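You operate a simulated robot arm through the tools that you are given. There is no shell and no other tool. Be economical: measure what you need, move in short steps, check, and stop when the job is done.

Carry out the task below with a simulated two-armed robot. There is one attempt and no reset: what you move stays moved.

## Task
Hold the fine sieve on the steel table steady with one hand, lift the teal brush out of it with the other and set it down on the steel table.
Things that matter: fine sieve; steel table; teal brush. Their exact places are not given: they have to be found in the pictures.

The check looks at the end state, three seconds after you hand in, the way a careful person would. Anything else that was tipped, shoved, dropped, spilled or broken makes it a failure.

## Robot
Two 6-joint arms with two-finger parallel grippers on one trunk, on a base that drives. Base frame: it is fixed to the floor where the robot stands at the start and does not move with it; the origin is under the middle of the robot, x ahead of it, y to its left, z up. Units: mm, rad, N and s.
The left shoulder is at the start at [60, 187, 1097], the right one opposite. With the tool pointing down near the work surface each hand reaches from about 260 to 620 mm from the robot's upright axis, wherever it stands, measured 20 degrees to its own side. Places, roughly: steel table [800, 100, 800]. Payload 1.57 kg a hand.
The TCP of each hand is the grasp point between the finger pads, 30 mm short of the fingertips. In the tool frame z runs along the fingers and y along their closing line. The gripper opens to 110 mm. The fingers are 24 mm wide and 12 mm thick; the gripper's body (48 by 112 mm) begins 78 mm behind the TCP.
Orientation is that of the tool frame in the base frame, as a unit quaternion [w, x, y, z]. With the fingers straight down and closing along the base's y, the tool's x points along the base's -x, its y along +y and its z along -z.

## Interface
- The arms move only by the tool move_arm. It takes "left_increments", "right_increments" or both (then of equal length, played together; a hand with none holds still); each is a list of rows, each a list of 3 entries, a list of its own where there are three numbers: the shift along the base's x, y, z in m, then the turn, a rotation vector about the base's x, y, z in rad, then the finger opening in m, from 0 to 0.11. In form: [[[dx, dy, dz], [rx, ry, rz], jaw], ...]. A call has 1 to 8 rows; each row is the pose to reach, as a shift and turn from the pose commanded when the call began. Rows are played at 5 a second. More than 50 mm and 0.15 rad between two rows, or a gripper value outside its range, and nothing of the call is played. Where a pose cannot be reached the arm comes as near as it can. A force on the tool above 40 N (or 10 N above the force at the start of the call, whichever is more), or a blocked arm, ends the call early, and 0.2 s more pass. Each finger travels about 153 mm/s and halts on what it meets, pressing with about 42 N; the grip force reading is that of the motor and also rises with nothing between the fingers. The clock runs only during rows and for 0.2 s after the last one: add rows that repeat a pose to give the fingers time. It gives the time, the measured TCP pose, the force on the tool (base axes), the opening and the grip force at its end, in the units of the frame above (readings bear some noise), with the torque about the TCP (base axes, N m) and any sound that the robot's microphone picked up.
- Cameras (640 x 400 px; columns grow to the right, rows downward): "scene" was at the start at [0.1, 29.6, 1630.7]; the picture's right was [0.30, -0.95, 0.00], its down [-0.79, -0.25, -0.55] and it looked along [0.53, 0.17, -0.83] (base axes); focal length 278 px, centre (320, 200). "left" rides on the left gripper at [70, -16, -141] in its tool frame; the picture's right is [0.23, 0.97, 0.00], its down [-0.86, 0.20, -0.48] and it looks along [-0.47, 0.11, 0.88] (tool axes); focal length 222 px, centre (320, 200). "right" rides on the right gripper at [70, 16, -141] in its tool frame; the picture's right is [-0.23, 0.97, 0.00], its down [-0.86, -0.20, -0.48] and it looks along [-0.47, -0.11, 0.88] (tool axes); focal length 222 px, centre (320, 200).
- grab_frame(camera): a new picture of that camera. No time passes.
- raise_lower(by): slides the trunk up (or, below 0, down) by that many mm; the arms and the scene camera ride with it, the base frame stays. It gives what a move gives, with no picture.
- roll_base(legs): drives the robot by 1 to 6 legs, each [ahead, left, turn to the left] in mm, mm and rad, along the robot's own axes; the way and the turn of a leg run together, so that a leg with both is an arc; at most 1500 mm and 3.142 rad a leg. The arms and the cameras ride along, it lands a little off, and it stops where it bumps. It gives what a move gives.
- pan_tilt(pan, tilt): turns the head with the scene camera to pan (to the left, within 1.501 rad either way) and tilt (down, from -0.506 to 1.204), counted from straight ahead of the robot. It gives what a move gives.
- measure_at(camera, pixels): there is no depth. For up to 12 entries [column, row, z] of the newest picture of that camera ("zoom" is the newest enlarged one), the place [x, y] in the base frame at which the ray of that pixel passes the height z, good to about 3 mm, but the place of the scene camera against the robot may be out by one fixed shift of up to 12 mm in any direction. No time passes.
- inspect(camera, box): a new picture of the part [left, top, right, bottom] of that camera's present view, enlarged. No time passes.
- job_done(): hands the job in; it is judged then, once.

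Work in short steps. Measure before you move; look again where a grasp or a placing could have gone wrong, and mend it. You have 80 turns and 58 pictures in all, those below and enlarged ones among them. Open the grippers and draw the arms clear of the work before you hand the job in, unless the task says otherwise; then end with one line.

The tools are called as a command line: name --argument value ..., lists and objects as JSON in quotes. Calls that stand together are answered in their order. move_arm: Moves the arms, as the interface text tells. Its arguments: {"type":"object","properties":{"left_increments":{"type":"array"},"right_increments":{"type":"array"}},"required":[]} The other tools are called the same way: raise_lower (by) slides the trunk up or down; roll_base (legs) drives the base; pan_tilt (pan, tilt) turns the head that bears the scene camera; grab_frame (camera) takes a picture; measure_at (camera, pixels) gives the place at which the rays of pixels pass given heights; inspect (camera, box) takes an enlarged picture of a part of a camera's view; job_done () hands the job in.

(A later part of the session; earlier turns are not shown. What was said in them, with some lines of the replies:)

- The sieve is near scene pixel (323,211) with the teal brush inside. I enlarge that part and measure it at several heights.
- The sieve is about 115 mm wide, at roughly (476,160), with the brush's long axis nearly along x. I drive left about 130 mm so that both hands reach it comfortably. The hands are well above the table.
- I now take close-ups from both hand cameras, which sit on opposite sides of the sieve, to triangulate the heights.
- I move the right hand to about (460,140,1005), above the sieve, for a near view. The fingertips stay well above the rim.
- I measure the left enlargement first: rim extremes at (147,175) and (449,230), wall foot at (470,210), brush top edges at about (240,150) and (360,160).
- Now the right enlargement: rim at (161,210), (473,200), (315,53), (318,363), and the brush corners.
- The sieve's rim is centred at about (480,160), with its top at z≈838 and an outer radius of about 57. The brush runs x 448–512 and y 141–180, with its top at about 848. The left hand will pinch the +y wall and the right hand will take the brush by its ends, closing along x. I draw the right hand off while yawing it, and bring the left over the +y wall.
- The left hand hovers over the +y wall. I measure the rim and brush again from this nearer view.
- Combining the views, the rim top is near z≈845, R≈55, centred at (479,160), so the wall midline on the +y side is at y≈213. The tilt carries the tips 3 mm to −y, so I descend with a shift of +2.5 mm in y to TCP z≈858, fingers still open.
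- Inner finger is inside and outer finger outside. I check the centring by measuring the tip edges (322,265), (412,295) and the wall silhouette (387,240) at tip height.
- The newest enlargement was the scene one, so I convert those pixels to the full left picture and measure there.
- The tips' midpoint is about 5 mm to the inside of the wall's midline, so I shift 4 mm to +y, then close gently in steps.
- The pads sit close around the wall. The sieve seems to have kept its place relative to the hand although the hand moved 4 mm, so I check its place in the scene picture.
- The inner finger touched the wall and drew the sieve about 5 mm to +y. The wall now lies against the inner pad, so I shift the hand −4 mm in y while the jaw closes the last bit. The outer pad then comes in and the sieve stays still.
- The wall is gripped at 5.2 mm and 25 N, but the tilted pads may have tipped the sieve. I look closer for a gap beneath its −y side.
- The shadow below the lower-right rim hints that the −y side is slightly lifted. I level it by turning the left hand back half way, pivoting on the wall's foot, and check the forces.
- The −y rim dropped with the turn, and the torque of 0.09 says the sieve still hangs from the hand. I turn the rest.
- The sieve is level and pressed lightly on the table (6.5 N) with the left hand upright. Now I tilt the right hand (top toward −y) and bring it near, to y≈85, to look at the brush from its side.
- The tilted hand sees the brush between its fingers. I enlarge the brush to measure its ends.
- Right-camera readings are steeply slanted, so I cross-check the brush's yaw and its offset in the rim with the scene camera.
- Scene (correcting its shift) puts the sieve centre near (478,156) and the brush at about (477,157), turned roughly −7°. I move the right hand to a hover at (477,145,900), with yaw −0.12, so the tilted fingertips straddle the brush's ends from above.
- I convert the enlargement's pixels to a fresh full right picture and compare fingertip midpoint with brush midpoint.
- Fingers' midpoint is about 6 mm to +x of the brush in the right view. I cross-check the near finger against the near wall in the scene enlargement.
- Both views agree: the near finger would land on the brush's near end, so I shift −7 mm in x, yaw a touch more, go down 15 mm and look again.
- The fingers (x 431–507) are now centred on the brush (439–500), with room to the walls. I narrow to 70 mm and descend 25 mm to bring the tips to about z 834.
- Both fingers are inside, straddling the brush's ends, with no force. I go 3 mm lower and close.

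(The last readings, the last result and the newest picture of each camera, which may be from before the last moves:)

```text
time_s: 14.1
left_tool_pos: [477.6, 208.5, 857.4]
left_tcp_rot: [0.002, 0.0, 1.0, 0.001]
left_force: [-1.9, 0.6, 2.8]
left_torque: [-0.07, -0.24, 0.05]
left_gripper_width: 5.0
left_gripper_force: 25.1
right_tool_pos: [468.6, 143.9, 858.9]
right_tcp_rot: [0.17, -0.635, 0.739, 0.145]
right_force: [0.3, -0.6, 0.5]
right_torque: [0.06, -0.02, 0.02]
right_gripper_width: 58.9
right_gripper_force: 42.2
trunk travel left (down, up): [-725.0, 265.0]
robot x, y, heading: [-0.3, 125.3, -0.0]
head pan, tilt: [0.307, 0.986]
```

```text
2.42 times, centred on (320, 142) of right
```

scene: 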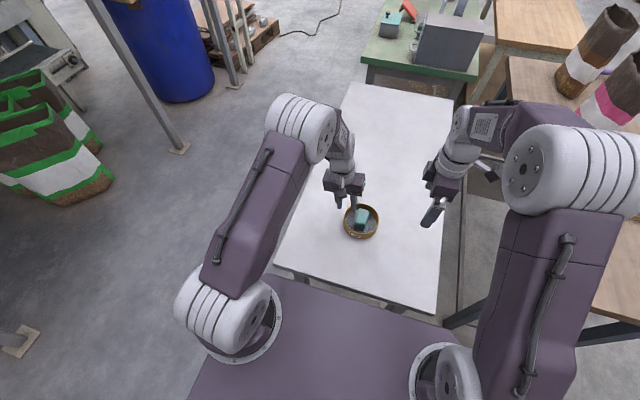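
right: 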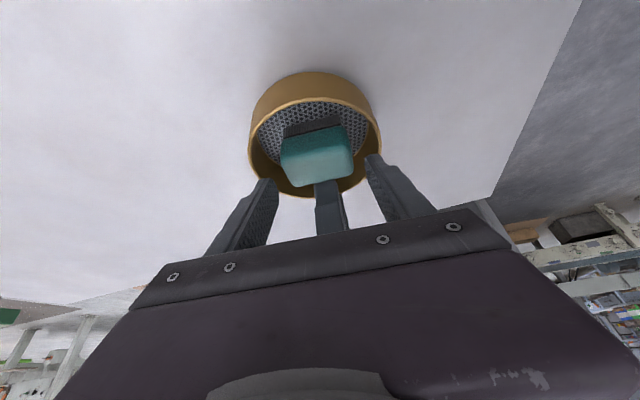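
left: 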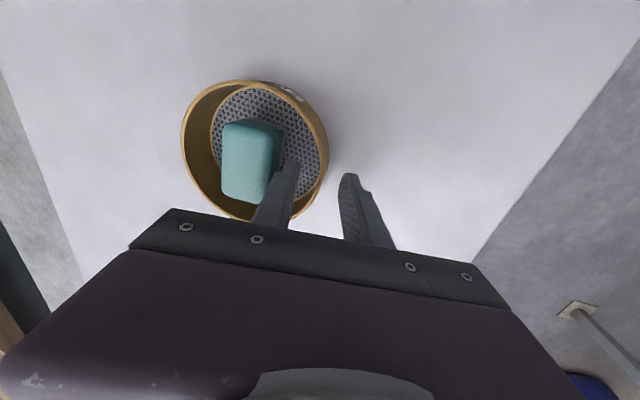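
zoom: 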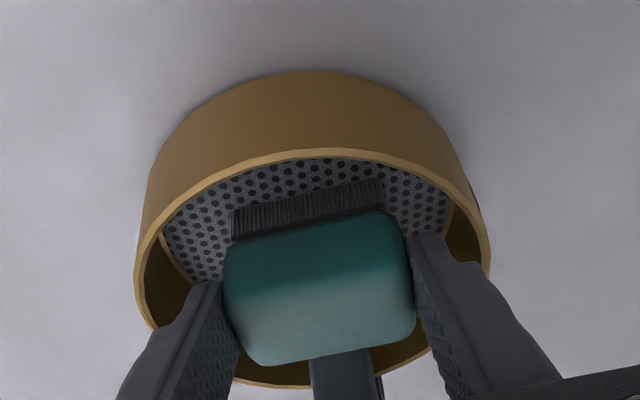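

The brush is gripped (58.9 mm, 42 N). I lift it 45 mm straight up, staying beneath the left gripper's body at z 936, then check.

move_arm --right_increments '[[[0, 0, 0.01], [0, 0, 0], 0.04], [[0, 0, 0.022], [0, 0, 0], 0.04], [[0, 0, 0.034], [0, 0, 0], 0.04], [[0, 0, 0.045], [0, 0, 0], 0.04]]'

inspect --camera "right" --box '[220, 30, 420, 225]'

inspect --camera "scene" --box '[330, 180, 400, 242]'

```text
time_s: 15.1
left_tool_pos: [479.8, 207.9, 856.4]
left_tcp_rot: [0.001, 0.0, 1.0, 0.001]
left_force: [-0.2, 1.8, 2.9]
left_torque: [-0.02, -0.14, 0.0]
left_gripper_width: 5.2
left_gripper_force: 25.3
right_tool_pos: [469.1, 143.8, 904.4]
right_tcp_rot: [0.169, -0.636, 0.739, 0.146]
right_force: [0.8, -0.1, -1.4]
right_torque: [-0.01, 0.02, 0.0]
right_gripper_width: 59.0
right_gripper_force: 41.7
trunk travel left (down, up): [-725.0, 265.0]
robot x, y, heading: [1.6, 126.3, 0.002]
head pan, tilt: [0.307, 0.986]
```

```text
2.05 times, centred on (320, 128) of right
```

zoom: 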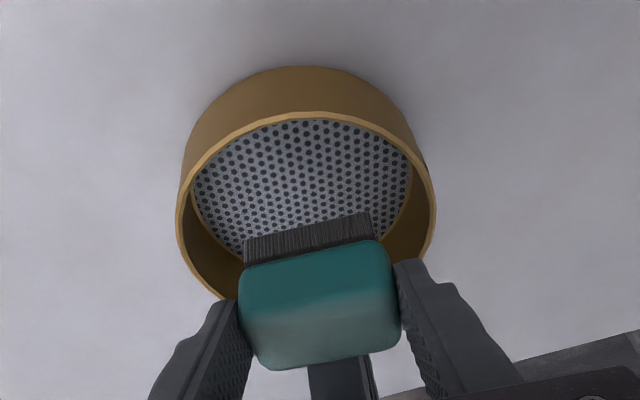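

```text
6.45 times, centred on (365, 211) of scene
```

zoom: 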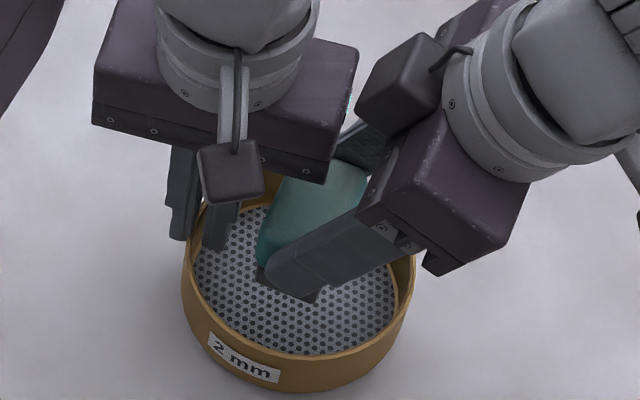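

The brush is up and the sieve stayed put. I raise 13 mm more, then carry the brush 150 mm to −y over clear table.

move_arm --right_increments '[[[0, 0, 0.013], [0, 0, 0], 0.04], [[0, -0.02, 0.015], [0, 0, 0], 0.04], [[0, -0.05, 0.015], [0, 0, 0], 0.04], [[0, -0.08, 0.015], [0, 0, 0], 0.04], [[0, -0.11, 0.015], [0, 0, 0], 0.04], [[0, -0.135, 0.015], [0, 0, 0], 0.04], [[0, -0.15, 0.015], [0, 0, 0], 0.04]]'

grab_frame --camera "scene"

inspect --camera "right" --box '[220, 60, 420, 225]'

```text
time_s: 16.7
left_tool_pos: [479.1, 207.8, 857.6]
left_tcp_rot: [0.001, 0.0, 1.0, 0.0]
left_force: [-0.5, -0.5, 1.3]
left_torque: [-0.06, -0.14, 0.01]
left_gripper_width: 5.1
left_gripper_force: 25.4
right_tool_pos: [469.1, -7.2, 918.9]
right_tcp_rot: [0.17, -0.637, 0.738, 0.145]
right_force: [0.0, 0.3, -0.2]
right_torque: [0.01, -0.01, -0.05]
right_gripper_width: 58.9
right_gripper_force: 41.8
trunk travel left (down, up): [-725.0, 265.0]
robot x, y, heading: [0.8, 124.9, 0.002]
head pan, tilt: [0.307, 0.986]
```

```text
19 pictures are left
```

scene: 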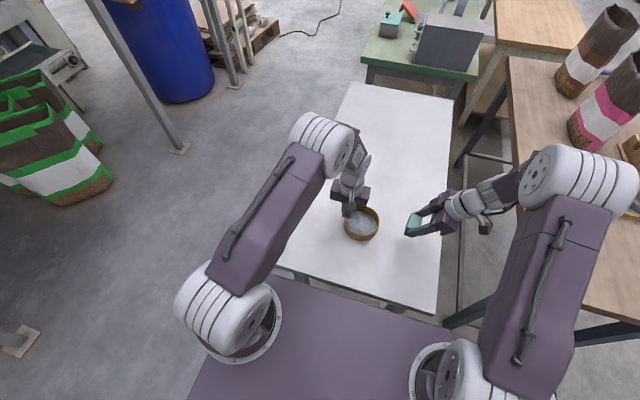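

```text
2.42 times, centred on (320, 142) of right
```

zoom: 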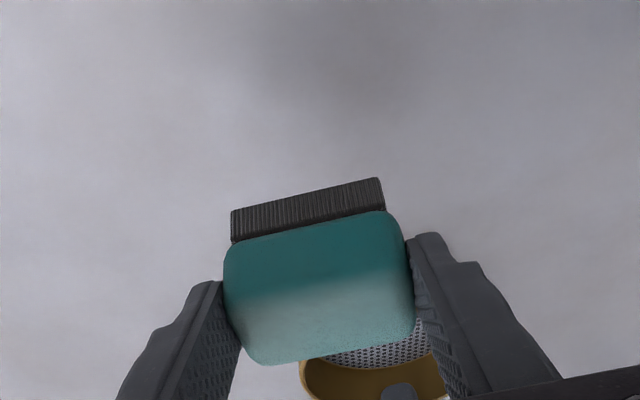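

The brush is held upright and clear of the sieve. I lower to just above the table (TCP ≈ 862) and then feel for contact.

move_arm --right_increments '[[[0, 0, -0.015], [0, 0, 0], 0.04], [[0, 0, -0.03], [0, 0, 0], 0.04], [[0, 0, -0.045], [0, 0, 0], 0.04], [[0, 0, -0.056], [0, 0, 0], 0.04]]'

inspect --camera "scene" --box '[385, 190, 455, 245]'

```text
time_s: 17.7
left_tool_pos: [478.5, 208.3, 856.0]
left_tcp_rot: [0.001, 0.001, 1.0, 0.001]
left_force: [0.3, 0.6, 2.0]
left_torque: [-0.02, -0.1, -0.01]
left_gripper_width: 4.9
left_gripper_force: 25.2
right_tool_pos: [469.7, -6.1, 862.5]
right_tcp_rot: [0.169, -0.637, 0.738, 0.145]
right_force: [0.4, -0.1, -1.1]
right_torque: [0.0, -0.01, -0.04]
right_gripper_width: 58.9
right_gripper_force: 42.2
trunk travel left (down, up): [-725.0, 265.0]
robot x, y, heading: [3.9, 127.7, 0.003]
head pan, tilt: [0.307, 0.986]
```

```text
7.27 times, centred on (420, 218) of scene
```

zoom: 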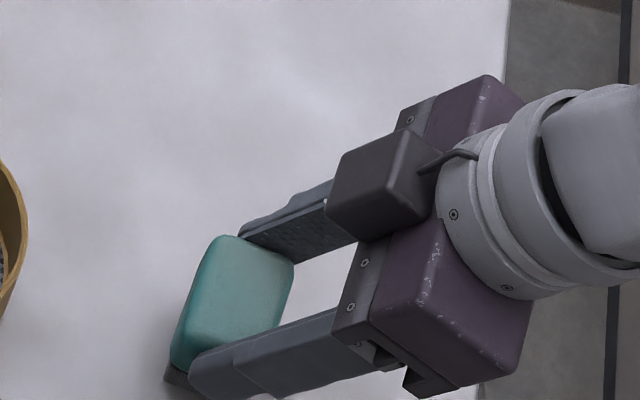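

Not yet touching (force about −1 N). I go down in small rows of 2–3 mm.

move_arm --right_increments '[[[0, 0, -0.003], [0, 0, 0], 0.04], [[0, 0, -0.006], [0, 0, 0], 0.04], [[0, 0, -0.008], [0, 0, 0], 0.04], [[0, 0, -0.01], [0, 0, 0], 0.04]]'

```text
time_s: 18.7
left_tool_pos: [478.6, 207.8, 857.3]
left_tcp_rot: [0.002, 0.0, 1.0, 0.001]
left_force: [-0.1, -0.3, -0.8]
left_torque: [0.07, -0.04, -0.02]
left_gripper_width: 5.0
left_gripper_force: 25.4
right_tool_pos: [470.7, -6.0, 856.2]
right_tcp_rot: [0.171, -0.636, 0.738, 0.144]
right_force: [2.3, 0.8, 21.3]
right_torque: [0.51, -0.13, 0.0]
right_gripper_width: 58.9
right_gripper_force: 42.0
trunk travel left (down, up): [-725.0, 265.0]
robot x, y, heading: [-0.4, 128.7, 0.003]
head pan, tilt: [0.307, 0.986]
```

Contact: 21 N at TCP z 856. I ease up 4 mm to relax the press, then look.

move_arm --right_increments '[[[0, 0, 0.002], [0, 0, 0], 0.04], [[0, 0, 0.004], [0, 0, 0], 0.04]]'

inspect --camera "right" --box '[220, 60, 420, 225]'

```text
time_s: 19.3
left_tool_pos: [479.7, 209.1, 856.6]
left_tcp_rot: [0.002, 0.001, 1.0, 0.0]
left_force: [-0.8, 0.7, 2.4]
left_torque: [-0.12, -0.18, 0.01]
left_gripper_width: 4.7
left_gripper_force: 25.5
right_tool_pos: [468.4, -6.3, 856.5]
right_tcp_rot: [0.168, -0.636, 0.738, 0.146]
right_force: [1.2, 0.7, -0.9]
right_torque: [0.0, 0.01, -0.01]
right_gripper_width: 58.9
right_gripper_force: 42.2
trunk travel left (down, up): [-725.0, 265.0]
robot x, y, heading: [-3.0, 128.4, 0.002]
head pan, tilt: [0.307, 0.986]
```

```text
2.42 times, centred on (320, 142) of right
```

zoom: 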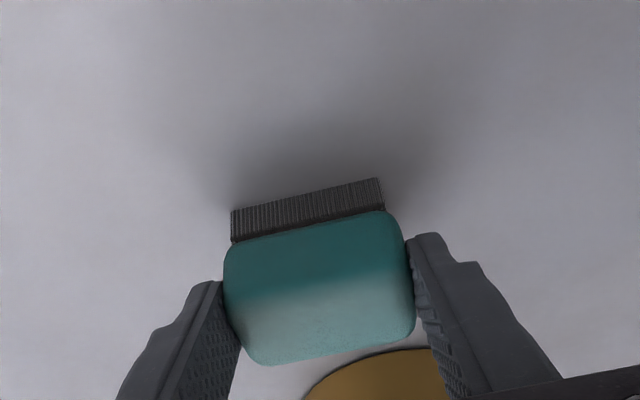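

It is just clear of the table now. I go 2 mm down and read the force, without opening yet.

move_arm --right_increments '[[[0, 0, -0.001], [0, 0, 0], 0.04], [[0, 0, -0.002], [0, 0, 0], 0.04]]'

```text
time_s: 19.9
left_tool_pos: [479.2, 208.2, 857.2]
left_tcp_rot: [0.003, 0.0, 1.0, 0.001]
left_force: [-0.1, -1.0, 0.6]
left_torque: [0.04, -0.02, 0.02]
left_gripper_width: 5.0
left_gripper_force: 24.9
right_tool_pos: [469.4, -6.2, 854.9]
right_tcp_rot: [0.17, -0.636, 0.738, 0.145]
right_force: [-0.5, -0.1, 5.0]
right_torque: [0.12, -0.15, 0.04]
right_gripper_width: 58.8
right_gripper_force: 42.1
trunk travel left (down, up): [-725.0, 265.0]
robot x, y, heading: [-1.0, 130.2, 0.002]
head pan, tilt: [0.307, 0.986]
```

Resting with 5 N. I open gently to 80 mm, pause, then draw back along the tilted tool axis (up and −y).

move_arm --right_increments '[[[0, 0, 0], [0, 0, 0], 0.062], [[0, 0, 0], [0, 0, 0], 0.07], [[0, 0, 0], [0, 0, 0], 0.08], [[0, -0.009, 0.018], [0, 0, 0], 0.08], [[0, -0.026, 0.054], [0, 0, 0], 0.09], [[0, -0.044, 0.09], [0, 0, 0], 0.1], [[0, -0.06, 0.13], [0, 0, 0], 0.11]]'

inspect --camera "scene" --box '[335, 180, 455, 250]'

```text
time_s: 21.5
left_tool_pos: [477.5, 207.9, 857.2]
left_tcp_rot: [0.002, 0.0, 1.0, 0.001]
left_force: [-0.7, 0.6, -0.1]
left_torque: [-0.05, -0.11, -0.05]
left_gripper_width: 4.7
left_gripper_force: 25.8
right_tool_pos: [470.8, -66.4, 986.2]
right_tcp_rot: [0.169, -0.636, 0.738, 0.146]
right_force: [-0.1, 0.0, 0.1]
right_torque: [0.04, 0.0, 0.01]
right_gripper_width: 110.1
right_gripper_force: 0.0
trunk travel left (down, up): [-725.0, 265.0]
robot x, y, heading: [0.2, 125.7, -0.001]
head pan, tilt: [0.307, 0.986]
```

```text
5.33 times, centred on (395, 215) of scene
```

zoom: 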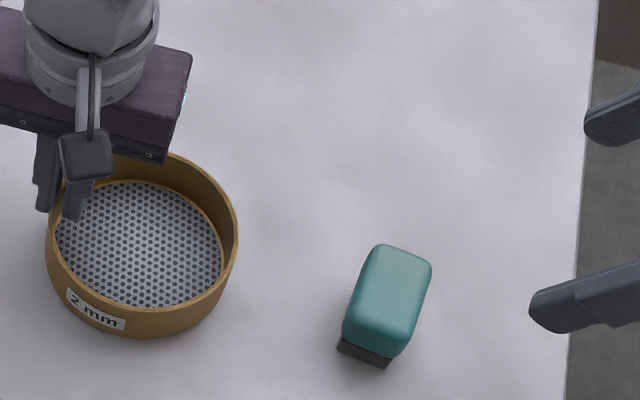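

The brush stands on the table, and the sieve is empty and flat. I open the left hand slowly and lift it straight up.

move_arm --left_increments '[[[0, 0, 0], [0, 0, 0], 0.012], [[0, 0, 0], [0, 0, 0], 0.024], [[0, 0, 0], [0, 0, 0], 0.03], [[0, 0, 0.02], [0, 0, 0], 0.03], [[0, 0, 0.06], [0, 0, 0], 0.03], [[0, 0.01, 0.1], [0, 0, 0], 0.05], [[0, 0.03, 0.14], [0, 0, 0], 0.08], [[0, 0.06, 0.18], [0, 0, 0], 0.11]]'

inspect --camera "scene" --box '[325, 170, 455, 250]'

grab_frame --camera "left"

```text
time_s: 23.3
left_tool_pos: [479.7, 269.9, 1036.9]
left_tcp_rot: [0.002, 0.0, 1.0, 0.001]
left_force: [-0.5, 0.0, -0.1]
left_torque: [-0.03, -0.03, 0.01]
left_gripper_width: 109.8
left_gripper_force: 0.1
right_tool_pos: [471.6, -66.7, 985.4]
right_tcp_rot: [0.17, -0.636, 0.739, 0.144]
right_force: [1.0, 0.5, 0.4]
right_torque: [-0.03, 0.02, 0.0]
right_gripper_width: 110.0
right_gripper_force: 0.1
trunk travel left (down, up): [-725.0, 265.0]
robot x, y, heading: [0.1, 126.9, 0.006]
head pan, tilt: [0.307, 0.986]
```

```text
4.92 times, centred on (390, 210) of scene
```

zoom: 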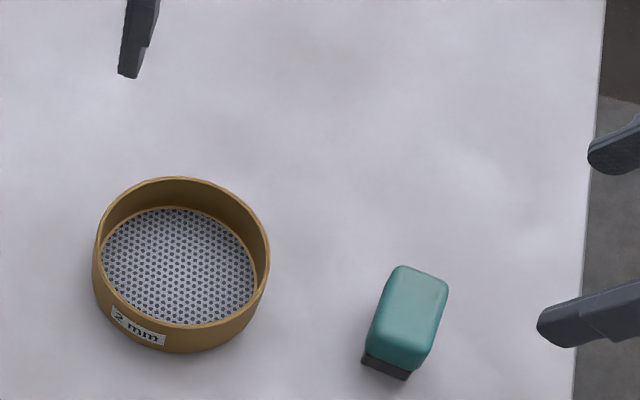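

```text
13 pictures are left
```

left: 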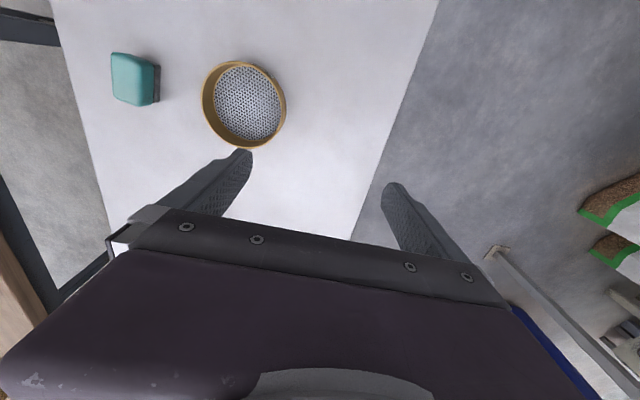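

The sieve stands flat and empty, the brush stands on the table beside it, and both hands are open and clear, so I hand in.

job_done

```text
The job is handed in.
```

The left hand held the sieve by its wall while the right hand lifted the teal brush out and set it upright on the steel table; closing and levelling the left grip slid the sieve about a centimetre and tipped it briefly, and it ended flat on the table and empty.
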